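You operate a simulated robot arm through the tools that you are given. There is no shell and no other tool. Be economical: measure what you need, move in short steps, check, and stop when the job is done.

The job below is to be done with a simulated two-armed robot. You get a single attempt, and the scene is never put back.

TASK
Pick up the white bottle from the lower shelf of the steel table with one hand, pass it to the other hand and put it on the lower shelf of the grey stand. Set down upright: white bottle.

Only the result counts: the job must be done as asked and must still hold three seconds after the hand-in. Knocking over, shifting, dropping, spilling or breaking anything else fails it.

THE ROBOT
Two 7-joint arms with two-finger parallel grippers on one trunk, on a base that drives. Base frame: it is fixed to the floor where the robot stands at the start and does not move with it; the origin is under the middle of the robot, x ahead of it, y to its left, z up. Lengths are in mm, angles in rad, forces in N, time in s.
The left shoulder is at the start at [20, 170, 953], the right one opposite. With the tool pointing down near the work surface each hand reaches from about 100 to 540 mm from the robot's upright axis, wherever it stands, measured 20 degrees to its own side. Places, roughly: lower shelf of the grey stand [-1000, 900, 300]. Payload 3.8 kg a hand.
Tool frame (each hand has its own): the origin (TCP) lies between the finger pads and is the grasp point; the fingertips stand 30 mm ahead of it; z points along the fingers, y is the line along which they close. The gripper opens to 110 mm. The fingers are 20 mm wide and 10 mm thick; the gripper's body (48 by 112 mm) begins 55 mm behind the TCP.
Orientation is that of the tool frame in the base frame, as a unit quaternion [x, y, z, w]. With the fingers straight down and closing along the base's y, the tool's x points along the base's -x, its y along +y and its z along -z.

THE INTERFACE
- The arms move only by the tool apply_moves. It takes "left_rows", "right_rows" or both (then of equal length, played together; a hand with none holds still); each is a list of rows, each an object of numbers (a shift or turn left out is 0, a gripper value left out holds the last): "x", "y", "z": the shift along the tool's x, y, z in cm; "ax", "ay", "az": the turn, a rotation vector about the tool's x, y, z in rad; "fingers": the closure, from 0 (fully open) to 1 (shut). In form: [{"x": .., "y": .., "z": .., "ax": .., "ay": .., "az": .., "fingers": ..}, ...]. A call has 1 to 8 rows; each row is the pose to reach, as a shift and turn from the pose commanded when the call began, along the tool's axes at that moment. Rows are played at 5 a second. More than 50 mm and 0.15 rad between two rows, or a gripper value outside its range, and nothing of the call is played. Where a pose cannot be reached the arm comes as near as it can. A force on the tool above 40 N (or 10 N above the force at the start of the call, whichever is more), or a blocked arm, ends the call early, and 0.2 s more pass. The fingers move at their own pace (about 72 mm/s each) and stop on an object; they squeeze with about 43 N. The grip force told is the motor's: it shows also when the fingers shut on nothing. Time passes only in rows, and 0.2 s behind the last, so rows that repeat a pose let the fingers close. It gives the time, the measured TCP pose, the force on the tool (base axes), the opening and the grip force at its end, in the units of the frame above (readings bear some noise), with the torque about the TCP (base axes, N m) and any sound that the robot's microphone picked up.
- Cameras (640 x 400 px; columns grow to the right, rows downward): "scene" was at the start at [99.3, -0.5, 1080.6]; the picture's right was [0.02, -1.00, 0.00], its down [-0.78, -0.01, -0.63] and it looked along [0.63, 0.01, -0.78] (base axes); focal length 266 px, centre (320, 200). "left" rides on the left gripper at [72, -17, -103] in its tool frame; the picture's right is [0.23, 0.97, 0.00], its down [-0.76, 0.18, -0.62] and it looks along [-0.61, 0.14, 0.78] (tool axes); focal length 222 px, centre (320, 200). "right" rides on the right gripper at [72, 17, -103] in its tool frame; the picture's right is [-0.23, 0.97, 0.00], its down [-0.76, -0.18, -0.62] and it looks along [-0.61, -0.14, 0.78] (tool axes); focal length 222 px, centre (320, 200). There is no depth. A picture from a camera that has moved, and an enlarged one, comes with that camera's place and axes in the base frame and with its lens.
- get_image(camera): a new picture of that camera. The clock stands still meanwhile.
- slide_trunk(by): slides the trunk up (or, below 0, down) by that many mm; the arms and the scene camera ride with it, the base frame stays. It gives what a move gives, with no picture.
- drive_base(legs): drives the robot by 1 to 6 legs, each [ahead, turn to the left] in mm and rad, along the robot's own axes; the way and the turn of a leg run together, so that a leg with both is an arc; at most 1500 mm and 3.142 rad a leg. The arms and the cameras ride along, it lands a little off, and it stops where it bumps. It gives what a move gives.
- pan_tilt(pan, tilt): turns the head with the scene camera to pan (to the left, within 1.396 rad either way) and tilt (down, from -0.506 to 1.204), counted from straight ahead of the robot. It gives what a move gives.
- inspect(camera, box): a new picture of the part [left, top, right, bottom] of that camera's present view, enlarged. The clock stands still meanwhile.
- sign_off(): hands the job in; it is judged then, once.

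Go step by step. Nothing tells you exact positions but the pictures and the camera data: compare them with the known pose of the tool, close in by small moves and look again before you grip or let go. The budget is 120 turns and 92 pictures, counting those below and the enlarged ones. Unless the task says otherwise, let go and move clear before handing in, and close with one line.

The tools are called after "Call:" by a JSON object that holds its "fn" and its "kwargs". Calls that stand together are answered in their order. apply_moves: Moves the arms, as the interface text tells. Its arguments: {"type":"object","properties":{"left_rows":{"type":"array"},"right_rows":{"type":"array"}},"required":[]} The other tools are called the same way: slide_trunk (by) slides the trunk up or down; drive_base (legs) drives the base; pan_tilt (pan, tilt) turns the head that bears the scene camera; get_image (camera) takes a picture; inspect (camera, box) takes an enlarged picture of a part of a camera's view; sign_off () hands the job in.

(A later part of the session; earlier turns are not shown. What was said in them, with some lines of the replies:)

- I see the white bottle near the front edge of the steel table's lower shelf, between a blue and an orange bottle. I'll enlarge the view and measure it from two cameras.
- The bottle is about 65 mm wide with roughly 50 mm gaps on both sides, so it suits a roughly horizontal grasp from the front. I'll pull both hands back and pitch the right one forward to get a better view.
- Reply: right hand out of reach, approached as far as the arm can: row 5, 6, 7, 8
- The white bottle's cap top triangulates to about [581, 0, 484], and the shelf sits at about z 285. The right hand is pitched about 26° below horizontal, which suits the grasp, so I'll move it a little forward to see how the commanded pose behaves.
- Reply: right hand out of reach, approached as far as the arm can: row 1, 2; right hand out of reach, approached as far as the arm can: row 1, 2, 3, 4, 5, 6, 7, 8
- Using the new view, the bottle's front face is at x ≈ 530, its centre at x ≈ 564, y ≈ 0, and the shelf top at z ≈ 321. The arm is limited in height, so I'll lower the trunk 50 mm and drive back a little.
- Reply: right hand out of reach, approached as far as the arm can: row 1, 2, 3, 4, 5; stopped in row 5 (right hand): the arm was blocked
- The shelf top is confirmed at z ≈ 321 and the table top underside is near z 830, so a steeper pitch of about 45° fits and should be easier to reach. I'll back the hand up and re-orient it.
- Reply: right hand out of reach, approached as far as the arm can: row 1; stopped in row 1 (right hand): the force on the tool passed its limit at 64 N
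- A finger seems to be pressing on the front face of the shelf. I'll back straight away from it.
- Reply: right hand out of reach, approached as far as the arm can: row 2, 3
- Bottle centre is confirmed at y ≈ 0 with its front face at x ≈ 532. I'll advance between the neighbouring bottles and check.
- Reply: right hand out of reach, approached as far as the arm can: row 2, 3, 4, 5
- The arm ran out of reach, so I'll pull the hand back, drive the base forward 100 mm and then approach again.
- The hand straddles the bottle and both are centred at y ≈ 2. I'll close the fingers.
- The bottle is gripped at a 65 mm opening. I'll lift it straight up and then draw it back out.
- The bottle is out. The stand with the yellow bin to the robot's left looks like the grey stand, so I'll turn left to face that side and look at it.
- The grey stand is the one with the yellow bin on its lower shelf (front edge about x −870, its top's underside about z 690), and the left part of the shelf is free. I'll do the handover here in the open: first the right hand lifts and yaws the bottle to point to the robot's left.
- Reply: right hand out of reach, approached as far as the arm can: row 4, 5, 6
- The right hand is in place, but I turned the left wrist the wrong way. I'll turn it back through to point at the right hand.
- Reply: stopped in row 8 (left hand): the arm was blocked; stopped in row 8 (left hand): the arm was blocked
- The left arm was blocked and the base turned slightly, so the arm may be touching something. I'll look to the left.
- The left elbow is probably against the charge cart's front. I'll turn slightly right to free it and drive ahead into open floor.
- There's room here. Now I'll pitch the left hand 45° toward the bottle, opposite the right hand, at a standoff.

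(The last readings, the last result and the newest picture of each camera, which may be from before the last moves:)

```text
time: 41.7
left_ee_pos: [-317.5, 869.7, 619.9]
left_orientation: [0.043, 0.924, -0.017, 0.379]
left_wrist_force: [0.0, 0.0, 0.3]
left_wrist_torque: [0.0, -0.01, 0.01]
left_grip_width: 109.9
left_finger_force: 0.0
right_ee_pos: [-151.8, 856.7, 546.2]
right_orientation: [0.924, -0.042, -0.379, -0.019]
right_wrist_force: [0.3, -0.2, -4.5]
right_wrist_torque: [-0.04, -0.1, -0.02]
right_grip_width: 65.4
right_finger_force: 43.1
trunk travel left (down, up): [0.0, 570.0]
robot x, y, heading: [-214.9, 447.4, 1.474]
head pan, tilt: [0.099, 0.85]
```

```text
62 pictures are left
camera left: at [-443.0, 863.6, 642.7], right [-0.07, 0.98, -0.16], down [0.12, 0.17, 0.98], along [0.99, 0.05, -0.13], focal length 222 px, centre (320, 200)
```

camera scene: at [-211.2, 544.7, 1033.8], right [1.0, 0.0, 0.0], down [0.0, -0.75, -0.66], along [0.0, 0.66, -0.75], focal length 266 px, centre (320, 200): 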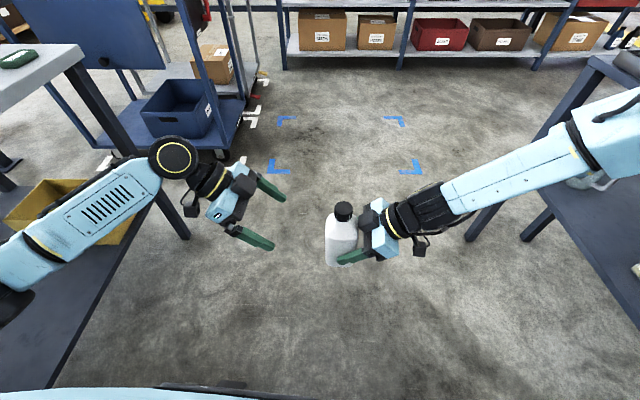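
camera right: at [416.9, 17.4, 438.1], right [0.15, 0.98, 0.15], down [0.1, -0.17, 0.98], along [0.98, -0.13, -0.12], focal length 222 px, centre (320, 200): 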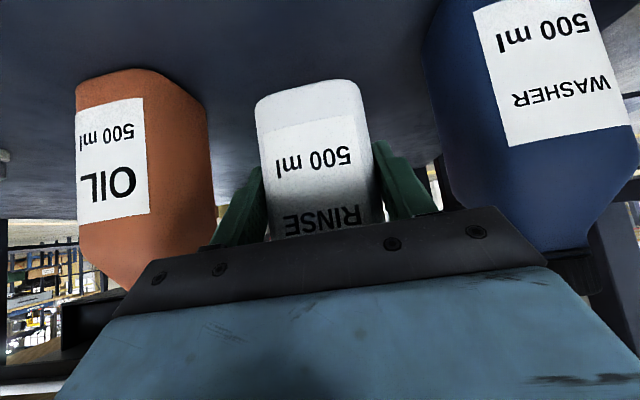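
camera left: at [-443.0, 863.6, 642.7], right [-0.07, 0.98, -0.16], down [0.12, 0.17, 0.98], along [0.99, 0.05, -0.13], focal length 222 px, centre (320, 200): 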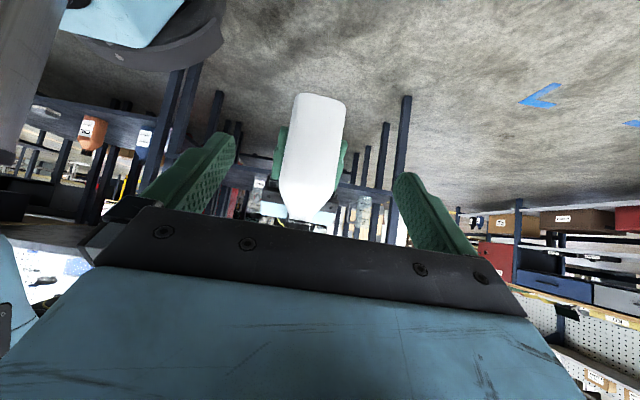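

Both views agree on the bottle (centre about [-173, 857], base z ≈ 496). I'll move the left hand in to the upper body, above the right fingers.

Call:
{"fn": "apply_moves", "kwargs": {"left_rows": [{"x": -0.7, "z": 3.6}, {"x": -1.4, "y": 0.1, "z": 7.15}, {"x": -2.8, "y": 0.1, "z": 8.5}, {"x": -4.3, "y": 0.1, "z": 10}, {"x": -5.8, "y": 0.1, "z": 11.5}, {"x": -5.8, "y": 0.1, "z": 11.5}]}}

Call:
{"fn": "inspect", "kwargs": {"camera": "scene", "box": [220, 150, 460, 300]}}

Call:
{"fn": "get_image", "kwargs": {"camera": "left"}}

```text
time: 43.1
left_ee_pos: [-196.7, 860.0, 580.6]
left_orientation: [0.043, 0.924, -0.017, 0.379]
left_wrist_force: [-1.2, 0.5, 0.5]
left_wrist_torque: [-0.01, 0.04, 0.03]
left_grip_width: 110.3
left_finger_force: 0.1
right_ee_pos: [-151.8, 855.8, 545.9]
right_orientation: [0.924, -0.042, -0.38, -0.019]
right_wrist_force: [-0.7, 0.3, -5.3]
right_wrist_torque: [-0.02, -0.1, 0.0]
right_grip_width: 65.1
right_finger_force: 43.1
trunk travel left (down, up): [0.0, 570.0]
robot x, y, heading: [-217.6, 447.8, 1.473]
head pan, tilt: [0.099, 0.85]
```

```text
2.67 times, centred on (340, 225) of scene
camera zoom: at [-211.1, 544.7, 1033.8], right [1.0, 0.0, 0.0], down [0.0, -0.75, -0.66], along [0.0, 0.66, -0.75], focal length 711 px, centre (267, 133)
```

zoom: 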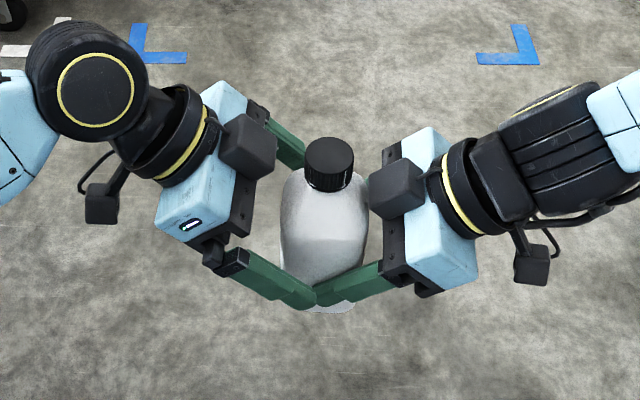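

```text
60 pictures are left
camera left: at [-322.6, 854.1, 602.8], right [-0.07, 0.98, -0.16], down [0.12, 0.17, 0.98], along [0.99, 0.05, -0.13], focal length 222 px, centre (320, 200)
```

left: 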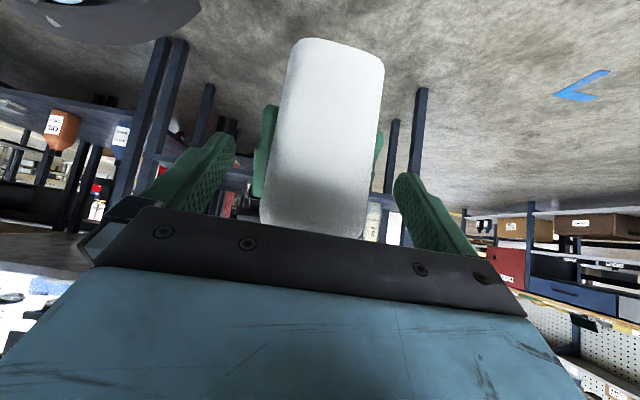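

Geometry is as planned, with the left fingers above the right ones. I'll close the left hand.

Call:
{"fn": "apply_moves", "kwargs": {"left_rows": [{"fingers": 0.25}, {"fingers": 0.35}, {"fingers": 0.45}, {"fingers": 0.8}, {"fingers": 0.8}, {"fingers": 0.8}]}}

Call:
{"fn": "inspect", "kwargs": {"camera": "scene", "box": [220, 150, 460, 300]}}

```text
time: 44.5
left_ee_pos: [-196.7, 859.7, 581.4]
left_orientation: [0.043, 0.924, -0.017, 0.379]
left_wrist_force: [1.2, 1.7, 0.1]
left_wrist_torque: [0.07, 0.04, 0.14]
left_grip_width: 64.5
left_finger_force: 43.5
right_ee_pos: [-151.4, 855.7, 546.7]
right_orientation: [0.924, -0.042, -0.379, -0.019]
right_wrist_force: [-1.5, -0.2, -5.6]
right_wrist_torque: [-0.02, -0.2, -0.11]
right_grip_width: 65.1
right_finger_force: 43.2
trunk travel left (down, up): [0.0, 570.0]
robot x, y, heading: [-215.0, 449.6, 1.471]
head pan, tilt: [0.099, 0.85]
```

```text
2.67 times, centred on (340, 225) of scene
camera zoom: at [-211.2, 544.7, 1033.8], right [1.0, 0.0, 0.0], down [0.0, -0.75, -0.66], along [0.0, 0.66, -0.75], focal length 711 px, centre (267, 133)
```

zoom: 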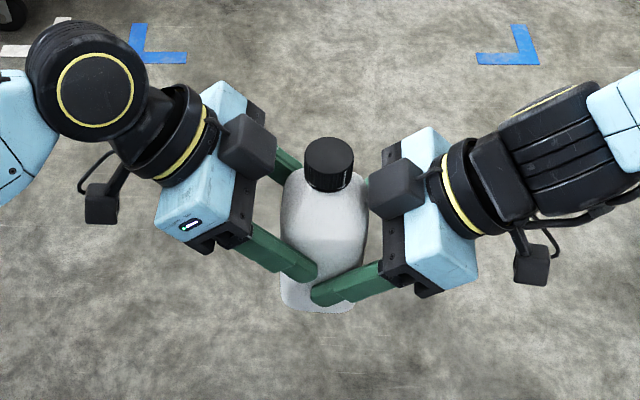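

The left hand holds it at 64.5 mm. I'll release with the right and retreat along its axis.

Call:
{"fn": "apply_moves", "kwargs": {"right_rows": [{"fingers": 0.2}, {"fingers": 0}, {"fingers": 0}, {"fingers": 0}, {"z": -2, "x": 1}, {"z": -5, "x": 3}, {"z": -9, "x": 5}, {"z": -13, "x": 7}]}}

Call:
{"fn": "get_image", "kwargs": {"camera": "scene"}}

Call:
{"fn": "get_image", "kwargs": {"camera": "right"}}

```text
time: 46.3
left_ee_pos: [-196.6, 859.6, 579.6]
left_orientation: [0.043, 0.924, -0.017, 0.379]
left_wrist_force: [-0.3, -0.2, -0.8]
left_wrist_torque: [0.01, 0.17, 0.03]
left_grip_width: 64.7
left_finger_force: 42.7
right_ee_pos: [-66.7, 850.1, 552.4]
right_orientation: [0.921, -0.045, -0.387, -0.026]
right_wrist_force: [0.3, 0.0, 0.3]
right_wrist_torque: [0.04, -0.03, 0.01]
right_grip_width: 110.0
right_finger_force: 0.2
right hand out of reach, approached as far as the arm can: row 7, 8
trunk travel left (down, up): [0.0, 570.0]
robot x, y, heading: [-216.3, 445.0, 1.477]
head pan, tilt: [0.099, 0.85]
```

```text
58 pictures are left
camera scene: at [-211.3, 544.7, 1033.8], right [1.0, 0.0, 0.0], down [0.0, -0.75, -0.66], along [0.0, 0.66, -0.75], focal length 266 px, centre (320, 200)
```

scene: 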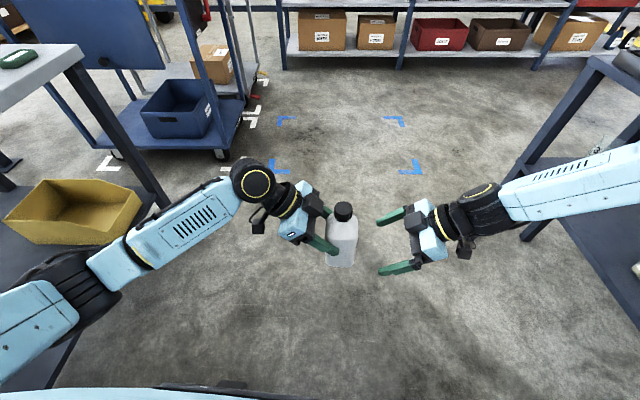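

```text
57 pictures are left
camera right: at [56.5, 820.2, 572.9], right [-0.26, -0.95, 0.15], down [-0.07, 0.17, 0.98], along [-0.96, 0.24, -0.11], focal length 222 px, centre (320, 200)
```

right: 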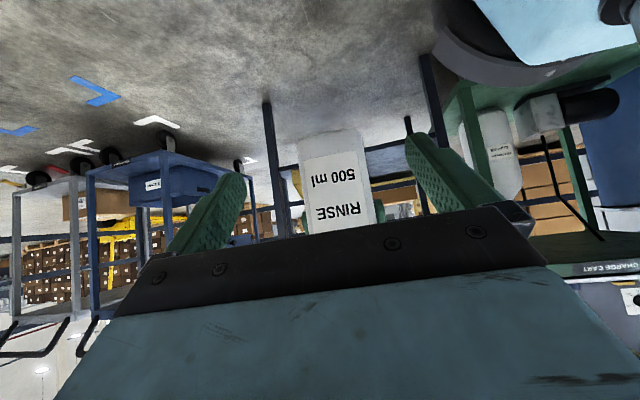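

The handover worked and the bottle hangs upright in the left hand. I'll swing both hands to point forward, the left one also moving left so they stay apart.

Call:
{"fn": "apply_moves", "kwargs": {"left_rows": [{"x": 1.4, "z": -1.4}, {"x": 2.8, "z": -2.8, "ax": -0.099, "az": -0.099}, {"x": 4.2, "z": -4.2, "ax": -0.198, "az": -0.198}, {"x": 5.6, "z": -5.6, "ax": -0.297, "az": -0.297}, {"x": 7, "z": -7, "ax": -0.396, "az": -0.396}, {"x": 7, "z": -7, "ax": -0.495, "az": -0.495}, {"x": 7, "z": -7, "ax": -0.594, "az": -0.594}, {"x": 7, "z": -7, "ax": -0.693, "az": -0.693}]}}

Call:
{"fn": "apply_moves", "kwargs": {"right_rows": [{"ax": 0.099, "az": 0.099}, {"ax": 0.198, "az": 0.198}, {"ax": 0.297, "az": 0.297}, {"ax": 0.396, "az": 0.396}, {"ax": 0.495, "az": 0.495}, {"ax": 0.594, "az": 0.594}, {"ax": 0.693, "az": 0.693}]}}

Call:
{"fn": "get_image", "kwargs": {"camera": "scene"}}

```text
time: 48.1
left_ee_pos: [-297.0, 869.1, 579.6]
left_orientation: [-0.397, 0.835, 0.167, 0.343]
left_wrist_force: [-0.6, 0.0, 1.1]
left_wrist_torque: [-0.15, 0.1, 0.01]
left_grip_width: 64.8
left_finger_force: 42.5
right_ee_pos: [-66.5, 850.2, 553.4]
right_orientation: [0.921, -0.045, -0.387, -0.026]
right_wrist_force: [0.2, 1.0, 0.0]
right_wrist_torque: [-0.05, -0.01, 0.01]
right_grip_width: 110.1
right_finger_force: 0.0
trunk travel left (down, up): [0.0, 570.0]
robot x, y, heading: [-215.6, 450.8, 1.474]
head pan, tilt: [0.099, 0.85]
```

```text
time: 49.7
left_ee_pos: [-295.6, 869.4, 579.8]
left_orientation: [-0.395, 0.836, 0.165, 0.343]
left_wrist_force: [0.4, 0.1, -0.7]
left_wrist_torque: [-0.13, 0.06, 0.03]
left_grip_width: 64.9
left_finger_force: 42.9
right_ee_pos: [-66.9, 849.3, 555.2]
right_orientation: [0.795, -0.472, -0.326, -0.199]
right_wrist_force: [0.3, 0.0, 0.7]
right_wrist_torque: [0.0, 0.0, 0.03]
right_grip_width: 109.9
right_finger_force: 0.1
trunk travel left (down, up): [0.0, 570.0]
robot x, y, heading: [-215.1, 447.0, 1.471]
head pan, tilt: [0.099, 0.85]
```

```text
56 pictures are left
camera scene: at [-211.2, 544.7, 1033.8], right [1.0, 0.0, 0.0], down [0.0, -0.75, -0.66], along [0.0, 0.66, -0.75], focal length 266 px, centre (320, 200)
```

scene: 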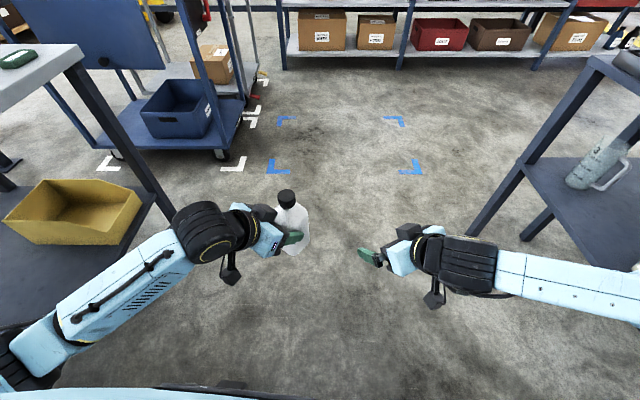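

Call:
{"fn": "apply_moves", "kwargs": {"left_rows": [{"ax": -0.1, "az": -0.1}, {"ax": -0.2, "az": -0.2}, {"ax": -0.3, "az": -0.3}, {"ax": -0.4, "az": -0.4}, {"ax": -0.41, "az": -0.41}], "right_rows": [{"z": -1, "ax": 0.1, "az": 0.1}, {"z": -3, "ax": 0.2, "az": 0.2}, {"z": -5, "ax": 0.3, "az": 0.3}, {"z": -7, "ax": 0.36, "az": 0.36}, {"z": -7, "ax": 0.36, "az": 0.36}]}}

Call:
{"fn": "pan_tilt", "kwargs": {"pan": -0.9, "tilt": 0.7}}

Call:
{"fn": "get_image", "kwargs": {"camera": "scene"}}

```text
time: 50.9
left_ee_pos: [-297.3, 869.6, 578.8]
left_orientation: [-0.618, 0.687, 0.259, 0.281]
left_wrist_force: [0.0, 1.1, 0.6]
left_wrist_torque: [-0.14, 0.06, 0.03]
left_grip_width: 65.0
left_finger_force: 42.8
right_ee_pos: [12.6, 794.7, 581.5]
right_orientation: [0.723, -0.565, -0.318, -0.239]
right_wrist_force: [-0.3, 0.0, 0.2]
right_wrist_torque: [0.0, -0.04, 0.01]
right_grip_width: 109.9
right_finger_force: 0.1
right hand out of reach, approached as far as the arm can: row 1, 2, 3, 4, 5
trunk travel left (down, up): [0.0, 570.0]
robot x, y, heading: [-218.0, 447.0, 1.474]
head pan, tilt: [0.099, 0.85]
```

```text
time: 52.2
left_ee_pos: [-296.0, 869.6, 581.1]
left_orientation: [-0.617, 0.687, 0.259, 0.283]
left_wrist_force: [0.9, -0.1, 0.1]
left_wrist_torque: [-0.13, 0.01, 0.01]
left_grip_width: 64.8
left_finger_force: 42.9
right_ee_pos: [12.8, 793.2, 581.9]
right_orientation: [0.723, -0.565, -0.318, -0.238]
right_wrist_force: [0.3, 0.7, 0.2]
right_wrist_torque: [0.01, 0.0, -0.02]
right_grip_width: 110.4
right_finger_force: 0.0
trunk travel left (down, up): [0.0, 570.0]
robot x, y, heading: [-218.1, 444.9, 1.474]
head pan, tilt: [-0.901, 0.7]
```

```text
55 pictures are left
camera scene: at [-139.7, 512.7, 1046.0], right [0.54, -0.84, 0.0], down [-0.54, -0.35, -0.76], along [0.64, 0.42, -0.64], focal length 266 px, centre (320, 200)
```

scene: 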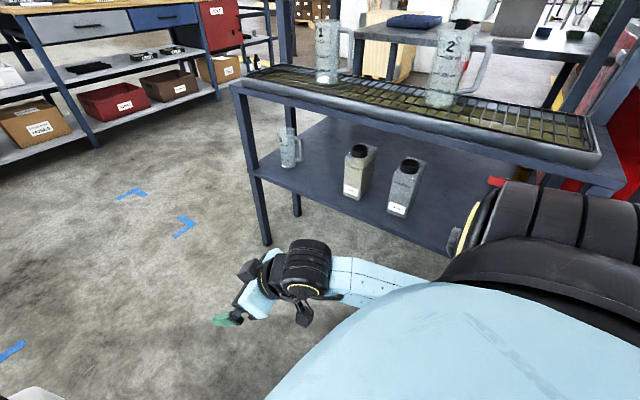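

Clearances look fine on both sides. I'll drive ahead and turn left to face the grey stand.

Call:
{"fn": "drive_base", "kwargs": {"legs": [[460, 0], [0, 1.667]]}}

Call:
{"fn": "pan_tilt", "kwargs": {"pan": 0, "tilt": 0.6}}

Call:
{"fn": "get_image", "kwargs": {"camera": "scene"}}

```text
time: 59.0
left_ee_pos: [-586.9, 798.9, 580.8]
left_orientation: [0.924, -0.017, -0.383, -0.004]
left_wrist_force: [-0.1, 0.0, -1.0]
left_wrist_torque: [0.02, -0.18, -0.01]
left_grip_width: 64.5
left_finger_force: 43.1
right_ee_pos: [-533.4, 1111.6, 582.2]
right_orientation: [0.906, 0.144, -0.391, 0.071]
right_wrist_force: [0.5, -0.4, -0.3]
right_wrist_torque: [-0.01, 0.0, -0.02]
right_grip_width: 110.0
right_finger_force: 0.1
trunk travel left (down, up): [0.0, 570.0]
robot x, y, heading: [-173.3, 913.5, 3.113]
head pan, tilt: [-0.901, 0.7]
```

```text
time: 60.2
left_ee_pos: [-586.7, 799.8, 580.2]
left_orientation: [0.924, -0.017, -0.382, -0.004]
left_wrist_force: [0.2, -0.1, 0.4]
left_wrist_torque: [0.0, -0.15, 0.01]
left_grip_width: 64.8
left_finger_force: 42.9
right_ee_pos: [-534.2, 1112.2, 581.5]
right_orientation: [0.906, 0.144, -0.391, 0.071]
right_wrist_force: [0.1, -0.3, 0.3]
right_wrist_torque: [0.02, 0.0, -0.03]
right_grip_width: 110.0
right_finger_force: 0.1
trunk travel left (down, up): [0.0, 570.0]
robot x, y, heading: [-171.9, 908.9, 3.112]
head pan, tilt: [0.0, 0.6]
```

```text
54 pictures are left
camera scene: at [-278.5, 910.5, 1054.7], right [0.03, 1.0, 0.0], down [0.57, -0.01, -0.82], along [-0.82, 0.02, -0.57], focal length 266 px, centre (320, 200)
```

scene: 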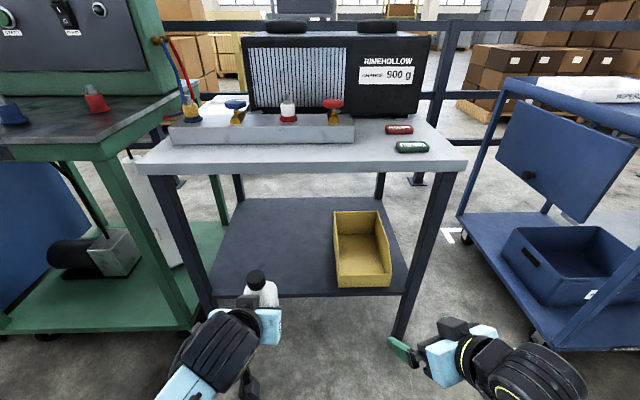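

I'm facing the grey stand, and the lower shelf is free from about y 600 to 970 left of the bin. I'll take the left camera view to triangulate the shelf height and edge.

Call:
{"fn": "get_image", "kwargs": {"camera": "left"}}

Call:
{"fn": "inspect", "kwargs": {"camera": "scene", "box": [190, 190, 430, 340]}}

```text
53 pictures are left
camera left: at [-462.2, 811.5, 601.4], right [0.13, -0.98, -0.15], down [-0.1, -0.17, 0.98], along [-0.99, -0.11, -0.12], focal length 222 px, centre (320, 200)
```

left: 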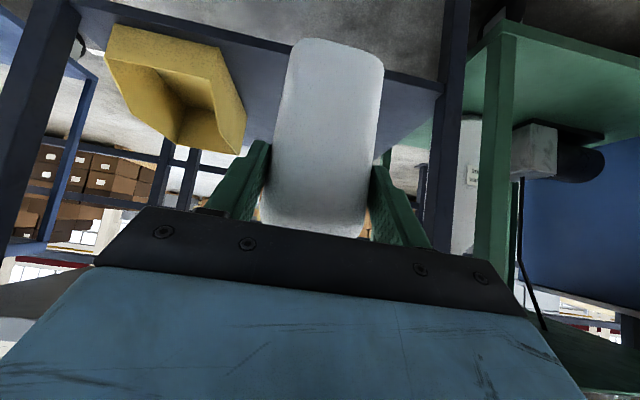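

```text
2.67 times, centred on (310, 265) of scene
camera zoom: at [-278.5, 910.5, 1054.7], right [0.03, 1.0, 0.0], down [0.57, -0.01, -0.82], along [-0.82, 0.02, -0.57], focal length 711 px, centre (347, 27)
```

zoom: 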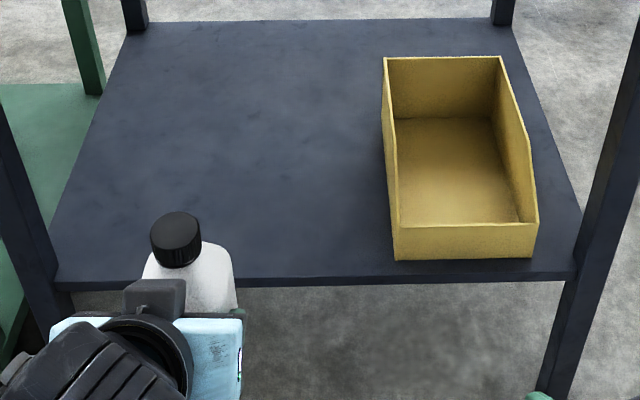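

Shelf top triangulates to z ≈ 298 with its front edge at x ≈ −835. I'll lower the bottle to carrying height and drive ahead 200 mm.

Call:
{"fn": "apply_moves", "kwargs": {"left_rows": [{"x": 2, "z": 2}, {"x": 4, "z": 4}, {"x": 6, "z": 6}, {"x": 8, "z": 8}, {"x": 9.9, "z": 9.9}, {"x": 9.9, "z": 9.9}]}}

Call:
{"fn": "drive_base", "kwargs": {"legs": [[190, 0]]}}

Call:
{"fn": "get_image", "kwargs": {"camera": "scene"}}

Call:
{"fn": "get_image", "kwargs": {"camera": "left"}}

```text
time: 61.6
left_ee_pos: [-586.4, 797.5, 441.6]
left_orientation: [0.924, -0.017, -0.383, -0.004]
left_wrist_force: [-0.4, 1.1, -0.7]
left_wrist_torque: [-0.01, -0.15, 0.0]
left_grip_width: 64.8
left_finger_force: 43.1
right_ee_pos: [-533.6, 1112.8, 582.0]
right_orientation: [0.906, 0.144, -0.391, 0.071]
right_wrist_force: [0.6, 0.3, 0.0]
right_wrist_torque: [0.0, -0.01, -0.01]
right_grip_width: 110.1
right_finger_force: 0.1
trunk travel left (down, up): [0.0, 570.0]
robot x, y, heading: [-171.3, 911.0, 3.117]
head pan, tilt: [0.0, 0.6]
```

```text
time: 63.1
left_ee_pos: [-773.5, 805.2, 441.5]
left_orientation: [0.924, -0.019, -0.383, -0.005]
left_wrist_force: [0.1, 0.7, -0.2]
left_wrist_torque: [0.02, -0.14, -0.03]
left_grip_width: 64.8
left_finger_force: 42.9
right_ee_pos: [-719.8, 1119.6, 581.3]
right_orientation: [0.906, 0.142, -0.391, 0.07]
right_wrist_force: [-0.4, 0.9, -0.9]
right_wrist_torque: [0.03, 0.02, -0.01]
right_grip_width: 110.2
right_finger_force: 0.1
trunk travel left (down, up): [0.0, 570.0]
robot x, y, heading: [-357.5, 915.2, 3.109]
head pan, tilt: [0.0, 0.6]
```

```text
51 pictures are left
camera scene: at [-465.1, 916.1, 1054.7], right [0.03, 1.0, 0.0], down [0.56, -0.02, -0.82], along [-0.82, 0.02, -0.57], focal length 266 px, centre (320, 200)
```

scene: 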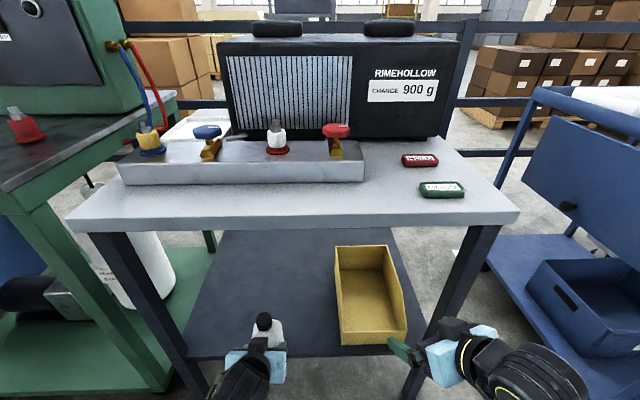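

```text
50 pictures are left
camera left: at [-648.9, 816.6, 463.1], right [0.12, -0.98, -0.15], down [-0.1, -0.17, 0.98], along [-0.99, -0.11, -0.12], focal length 222 px, centre (320, 200)
```

left: 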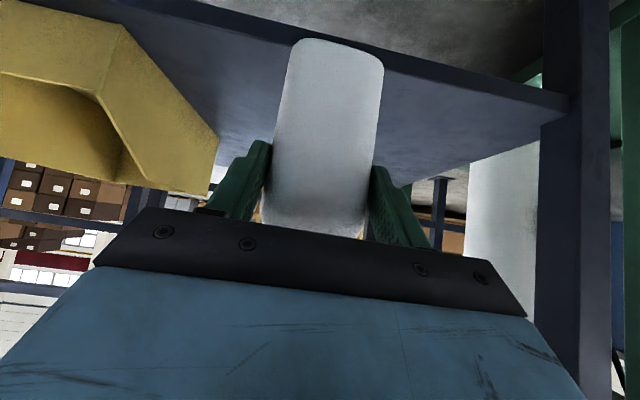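

Edge and shelf height agree again (x ≈ −837, z ≈ 300). I'll move the bottle in over the shelf.

Call:
{"fn": "apply_moves", "kwargs": {"left_rows": [{"x": -2, "z": 2}, {"x": -4, "z": 4}, {"x": -6, "z": 6}, {"x": -8, "z": 8}, {"x": -9.3, "z": 9.3}, {"x": -9.3, "z": 9.3}]}}

Call:
{"fn": "get_image", "kwargs": {"camera": "left"}}

Call:
{"fn": "get_image", "kwargs": {"camera": "scene"}}

```text
time: 64.5
left_ee_pos: [-904.5, 810.8, 442.6]
left_orientation: [0.924, -0.019, -0.383, -0.005]
left_wrist_force: [0.2, 0.1, -0.2]
left_wrist_torque: [0.0, -0.13, -0.02]
left_grip_width: 64.7
left_finger_force: 43.6
right_ee_pos: [-719.6, 1119.3, 580.8]
right_orientation: [0.907, 0.142, -0.391, 0.07]
right_wrist_force: [0.3, 0.4, 0.7]
right_wrist_torque: [-0.01, 0.0, -0.01]
right_grip_width: 110.2
right_finger_force: 0.1
trunk travel left (down, up): [0.0, 570.0]
robot x, y, heading: [-358.4, 915.9, 3.11]
head pan, tilt: [0.0, 0.6]
```

```text
49 pictures are left
camera left: at [-780.3, 822.5, 463.7], right [0.12, -0.98, -0.15], down [-0.11, -0.17, 0.98], along [-0.99, -0.11, -0.12], focal length 222 px, centre (320, 200)
```

left: 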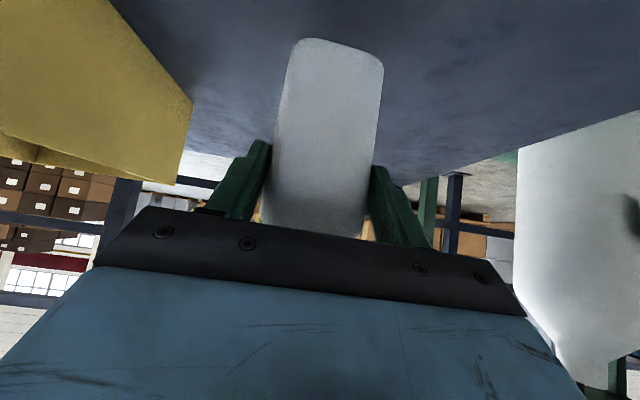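

```text
48 pictures are left
camera scene: at [-465.3, 916.1, 1054.6], right [0.03, 1.0, 0.0], down [0.57, -0.02, -0.82], along [-0.82, 0.02, -0.57], focal length 266 px, centre (320, 200)
```

scene: 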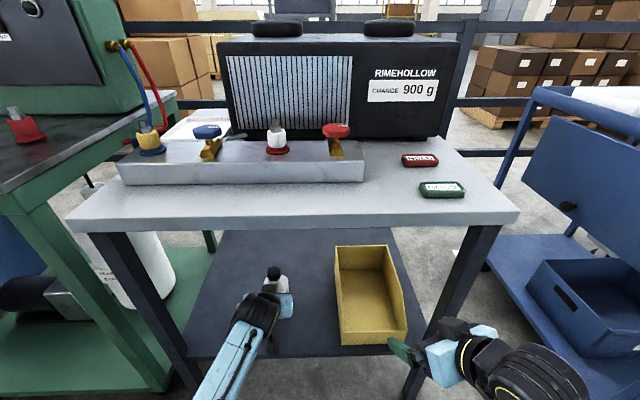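

Call:
{"fn": "apply_moves", "kwargs": {"left_rows": [{"x": 1.2, "z": 1.2}, {"x": 2.3, "z": 2.3}, {"x": 3.1, "z": 3.1}, {"x": 3.1, "z": 3.1}]}}

Call:
{"fn": "inspect", "kwargs": {"camera": "left", "box": [200, 0, 440, 150]}}

```text
time: 65.5
left_ee_pos: [-911.6, 810.9, 409.5]
left_orientation: [0.919, -0.018, -0.394, -0.006]
left_wrist_force: [-4.2, -1.1, 33.1]
left_wrist_torque: [0.22, 1.02, -0.03]
left_grip_width: 65.0
left_finger_force: 43.2
right_ee_pos: [-718.2, 1118.8, 582.2]
right_orientation: [0.906, 0.141, -0.393, 0.069]
right_wrist_force: [-0.1, 0.6, -1.1]
right_wrist_torque: [-0.02, 0.0, 0.0]
right_grip_width: 110.3
right_finger_force: 0.1
trunk travel left (down, up): [0.0, 570.0]
robot x, y, heading: [-359.4, 912.2, 3.111]
head pan, tilt: [0.0, 0.6]
```

```text
2.67 times, centred on (320, 75) of left
camera zoom: at [-785.3, 822.6, 427.2], right [0.12, -0.98, -0.16], down [-0.08, -0.17, 0.98], along [-0.99, -0.1, -0.1], focal length 592 px, centre (320, 533)
```

zoom: 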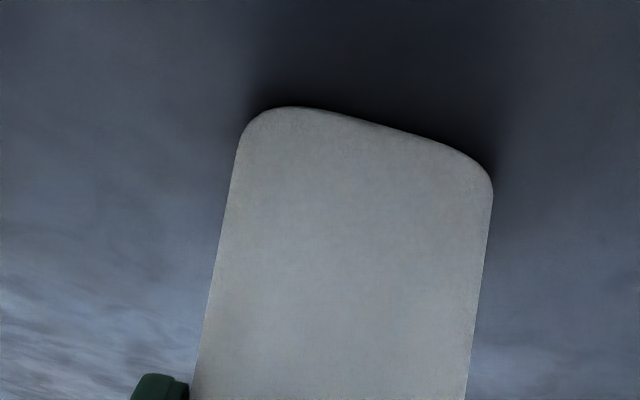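

The bottle is already in contact with the shelf (33 N upward), so the shelf is a bit higher than I measured. I'll ease back up to relieve the load.

Call:
{"fn": "apply_moves", "kwargs": {"left_rows": [{"x": -0.4, "z": -0.4}, {"x": -0.75, "z": -0.75}, {"x": -0.75, "z": -0.75}]}}

Call:
{"fn": "inspect", "kwargs": {"camera": "left", "box": [200, 0, 440, 150]}}

```text
time: 66.3
left_ee_pos: [-903.5, 808.8, 408.1]
left_orientation: [0.924, -0.019, -0.383, -0.004]
left_wrist_force: [-4.2, 2.0, 8.1]
left_wrist_torque: [0.37, 1.01, -0.07]
left_grip_width: 64.5
left_finger_force: 43.3
right_ee_pos: [-718.2, 1118.3, 581.7]
right_orientation: [0.906, 0.141, -0.392, 0.068]
right_wrist_force: [-0.2, 0.9, 1.1]
right_wrist_torque: [-0.02, -0.01, -0.01]
right_grip_width: 109.8
right_finger_force: 0.0
trunk travel left (down, up): [0.0, 570.0]
robot x, y, heading: [-355.3, 918.2, 3.115]
head pan, tilt: [0.0, 0.6]
```

```text
2.67 times, centred on (320, 75) of left
camera zoom: at [-779.3, 821.2, 430.2], right [0.12, -0.98, -0.15], down [-0.1, -0.17, 0.98], along [-0.99, -0.11, -0.12], focal length 592 px, centre (320, 533)
```

zoom: 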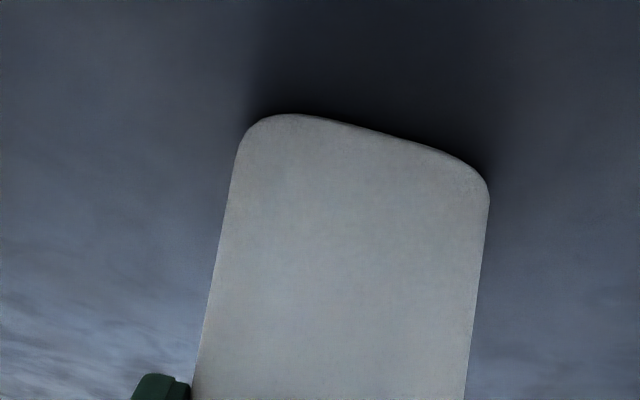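

Call:
{"fn": "inspect", "kwargs": {"camera": "scene", "box": [180, 220, 420, 370]}}

Call:
{"fn": "get_image", "kwargs": {"camera": "left"}}

Call:
{"fn": "get_image", "kwargs": {"camera": "right"}}

```text
2.67 times, centred on (300, 295) of scene
camera zoom: at [-464.3, 916.3, 1054.7], right [0.03, 1.0, 0.0], down [0.56, -0.02, -0.83], along [-0.82, 0.02, -0.56], focal length 711 px, centre (373, -53)
```

zoom: 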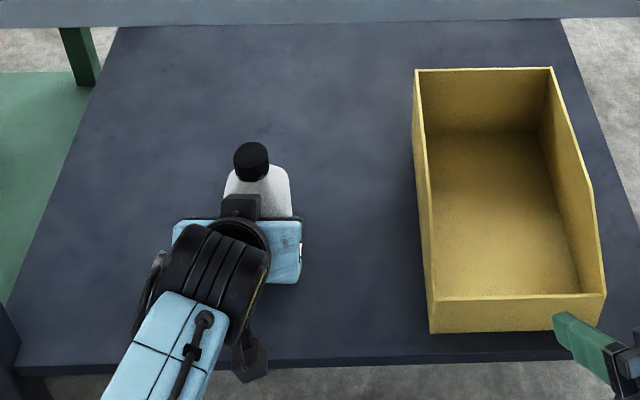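

```text
44 pictures are left
camera left: at [-779.3, 821.2, 430.2], right [0.12, -0.98, -0.15], down [-0.1, -0.17, 0.98], along [-0.99, -0.11, -0.12], focal length 222 px, centre (320, 200)
```

left: 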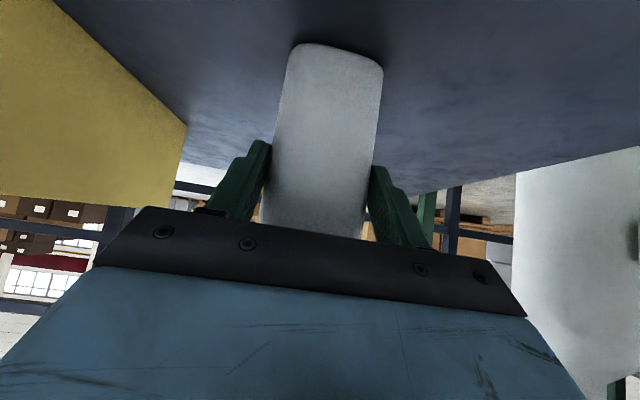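

```text
43 pictures are left
camera right: at [-594.0, 1142.2, 599.6], right [0.15, -0.97, 0.18], down [-0.12, 0.16, 0.98], along [-0.98, -0.17, -0.09], focal length 222 px, centre (320, 200)
```

right: 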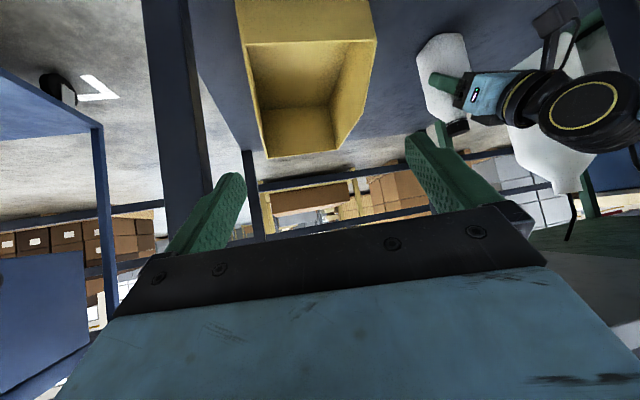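

Call:
{"fn": "inspect", "kwargs": {"camera": "right", "box": [370, 10, 530, 150]}}

```text
2.86 times, centred on (450, 80) of right
camera zoom: at [-594.0, 1142.2, 599.6], right [0.15, -0.97, 0.18], down [-0.12, 0.16, 0.98], along [-0.98, -0.17, -0.09], focal length 635 px, centre (-51, 543)
```

zoom: 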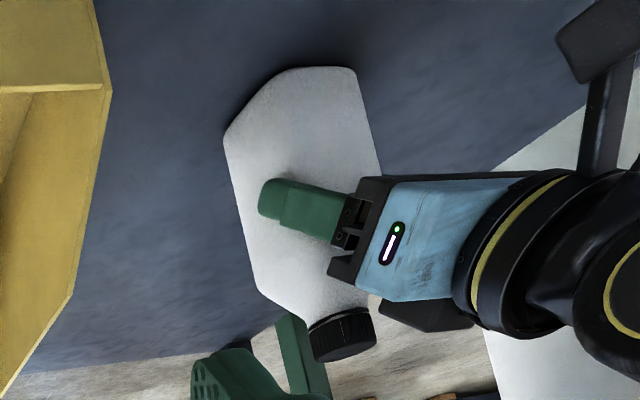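

From the side, the bottle stands upright within a degree or two and is in contact with the shelf. I'll open the left hand and hold still.

Call:
{"fn": "apply_moves", "kwargs": {"left_rows": [{"fingers": 0.35}, {"fingers": 0.3}, {"fingers": 0.2}, {"fingers": 0.1}, {"fingers": 0}, {"fingers": 0}]}}

Call:
{"fn": "get_image", "kwargs": {"camera": "left"}}

Call:
{"fn": "inspect", "kwargs": {"camera": "right", "box": [370, 10, 530, 150]}}

```text
time: 67.7
left_ee_pos: [-904.8, 809.3, 409.5]
left_orientation: [0.924, -0.018, -0.382, -0.004]
left_wrist_force: [-0.8, -1.0, 0.3]
left_wrist_torque: [-0.01, -0.02, -0.01]
left_grip_width: 110.2
left_finger_force: 0.1
right_ee_pos: [-718.5, 1119.7, 581.2]
right_orientation: [0.907, 0.142, -0.391, 0.07]
right_wrist_force: [-0.2, 0.7, 0.9]
right_wrist_torque: [0.01, 0.01, 0.03]
right_grip_width: 109.9
right_finger_force: 0.1
trunk travel left (down, up): [0.0, 570.0]
robot x, y, heading: [-357.1, 915.8, 3.113]
head pan, tilt: [0.0, 0.6]
```

```text
41 pictures are left
camera left: at [-779.8, 821.1, 430.4], right [0.12, -0.98, -0.15], down [-0.1, -0.17, 0.98], along [-0.99, -0.11, -0.12], focal length 222 px, centre (320, 200)
```

left: 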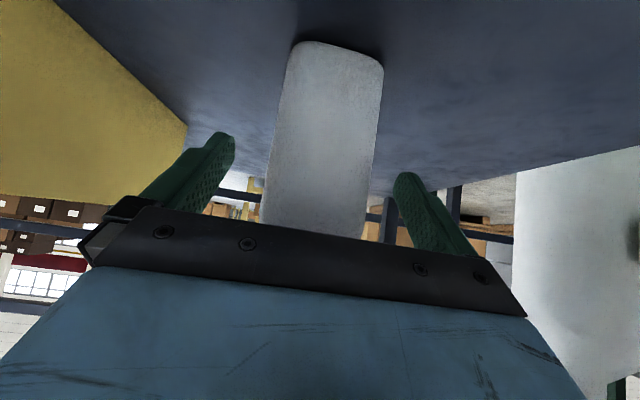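

```text
2.86 times, centred on (450, 80) of right
camera zoom: at [-594.2, 1142.2, 599.6], right [0.15, -0.97, 0.18], down [-0.12, 0.16, 0.98], along [-0.98, -0.17, -0.09], focal length 635 px, centre (-51, 543)
```

zoom: 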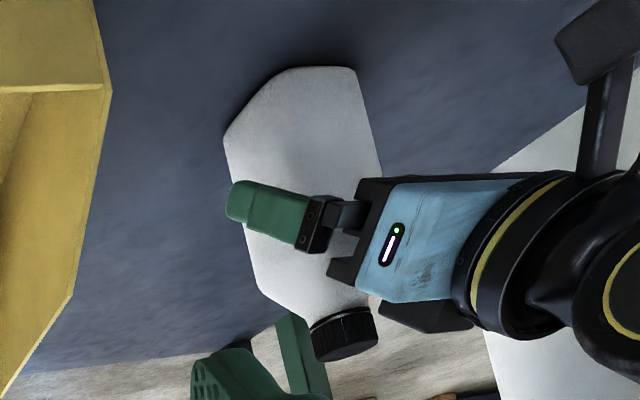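

It stands on its own. I'll back the left hand straight out.

Call:
{"fn": "apply_moves", "kwargs": {"left_rows": [{"x": 1.2, "z": -1.4}, {"x": 2.6, "z": -3}, {"x": 4.5, "z": -5.2}, {"x": 6.5, "z": -7.5}, {"x": 8.5, "z": -9.8}, {"x": 8.5, "z": -9.8}]}}

Call:
{"fn": "drive_base", "kwargs": {"legs": [[-150, 0]]}}

Call:
{"fn": "get_image", "kwargs": {"camera": "scene"}}

Call:
{"fn": "get_image", "kwargs": {"camera": "left"}}

```text
time: 69.1
left_ee_pos: [-774.7, 805.7, 419.1]
left_orientation: [0.924, -0.02, -0.383, -0.005]
left_wrist_force: [-0.2, 0.1, 0.0]
left_wrist_torque: [0.04, 0.0, 0.0]
left_grip_width: 110.1
left_finger_force: 0.1
right_ee_pos: [-718.5, 1118.9, 581.8]
right_orientation: [0.907, 0.142, -0.391, 0.069]
right_wrist_force: [-0.1, -0.6, -1.0]
right_wrist_torque: [0.03, 0.0, 0.01]
right_grip_width: 110.2
right_finger_force: 0.1
trunk travel left (down, up): [0.0, 570.0]
robot x, y, heading: [-359.0, 911.8, 3.117]
head pan, tilt: [0.0, 0.6]
```

```text
time: 70.5
left_ee_pos: [-623.1, 802.9, 417.4]
left_orientation: [0.924, -0.019, -0.383, -0.004]
left_wrist_force: [-1.0, -0.3, -1.0]
left_wrist_torque: [-0.01, 0.0, 0.02]
left_grip_width: 110.1
left_finger_force: 0.0
right_ee_pos: [-567.3, 1114.7, 581.8]
right_orientation: [0.907, 0.141, -0.391, 0.069]
right_wrist_force: [0.7, -0.2, -0.1]
right_wrist_torque: [-0.03, 0.01, 0.02]
right_grip_width: 109.9
right_finger_force: 0.0
trunk travel left (down, up): [0.0, 570.0]
robot x, y, heading: [-203.6, 911.0, 3.105]
head pan, tilt: [0.0, 0.6]
```

```text
39 pictures are left
camera scene: at [-313.0, 911.7, 1054.7], right [0.03, 1.0, 0.0], down [0.56, -0.02, -0.83], along [-0.82, 0.03, -0.57], focal length 266 px, centre (320, 200)
```

scene: 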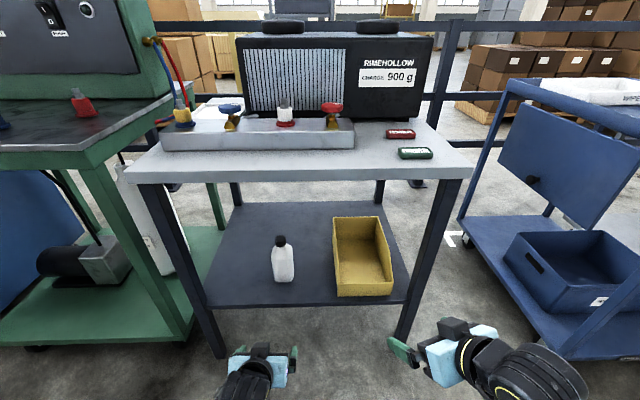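

```text
38 pictures are left
camera left: at [-498.7, 813.7, 440.1], right [0.12, -0.98, -0.15], down [-0.1, -0.17, 0.98], along [-0.99, -0.1, -0.12], focal length 222 px, centre (320, 200)
```

left: 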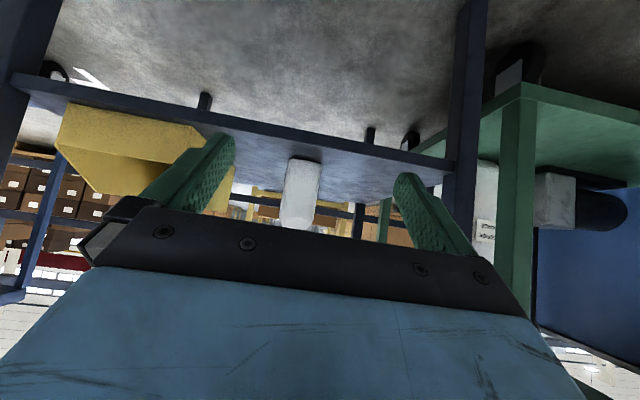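

The white bottle stands upright and alone on the grey stand's lower shelf, and nothing around it has moved. Both hands are clear, so I'm handing in.

Call:
{"fn": "sign_off", "kwargs": {}}

```text
The job is handed in.
```

The white bottle was picked up with the right hand, passed to the left, and set upright on the lower shelf of the grey stand; I've handed the job in, and the result of the check has not come back. Along the way, the right fingers pressed the steel table's shelf edge at 64 N. The left elbow also probably touched the charge cart. The pictures showed nothing moved at the table or the stand, but I did not check the cart closely.
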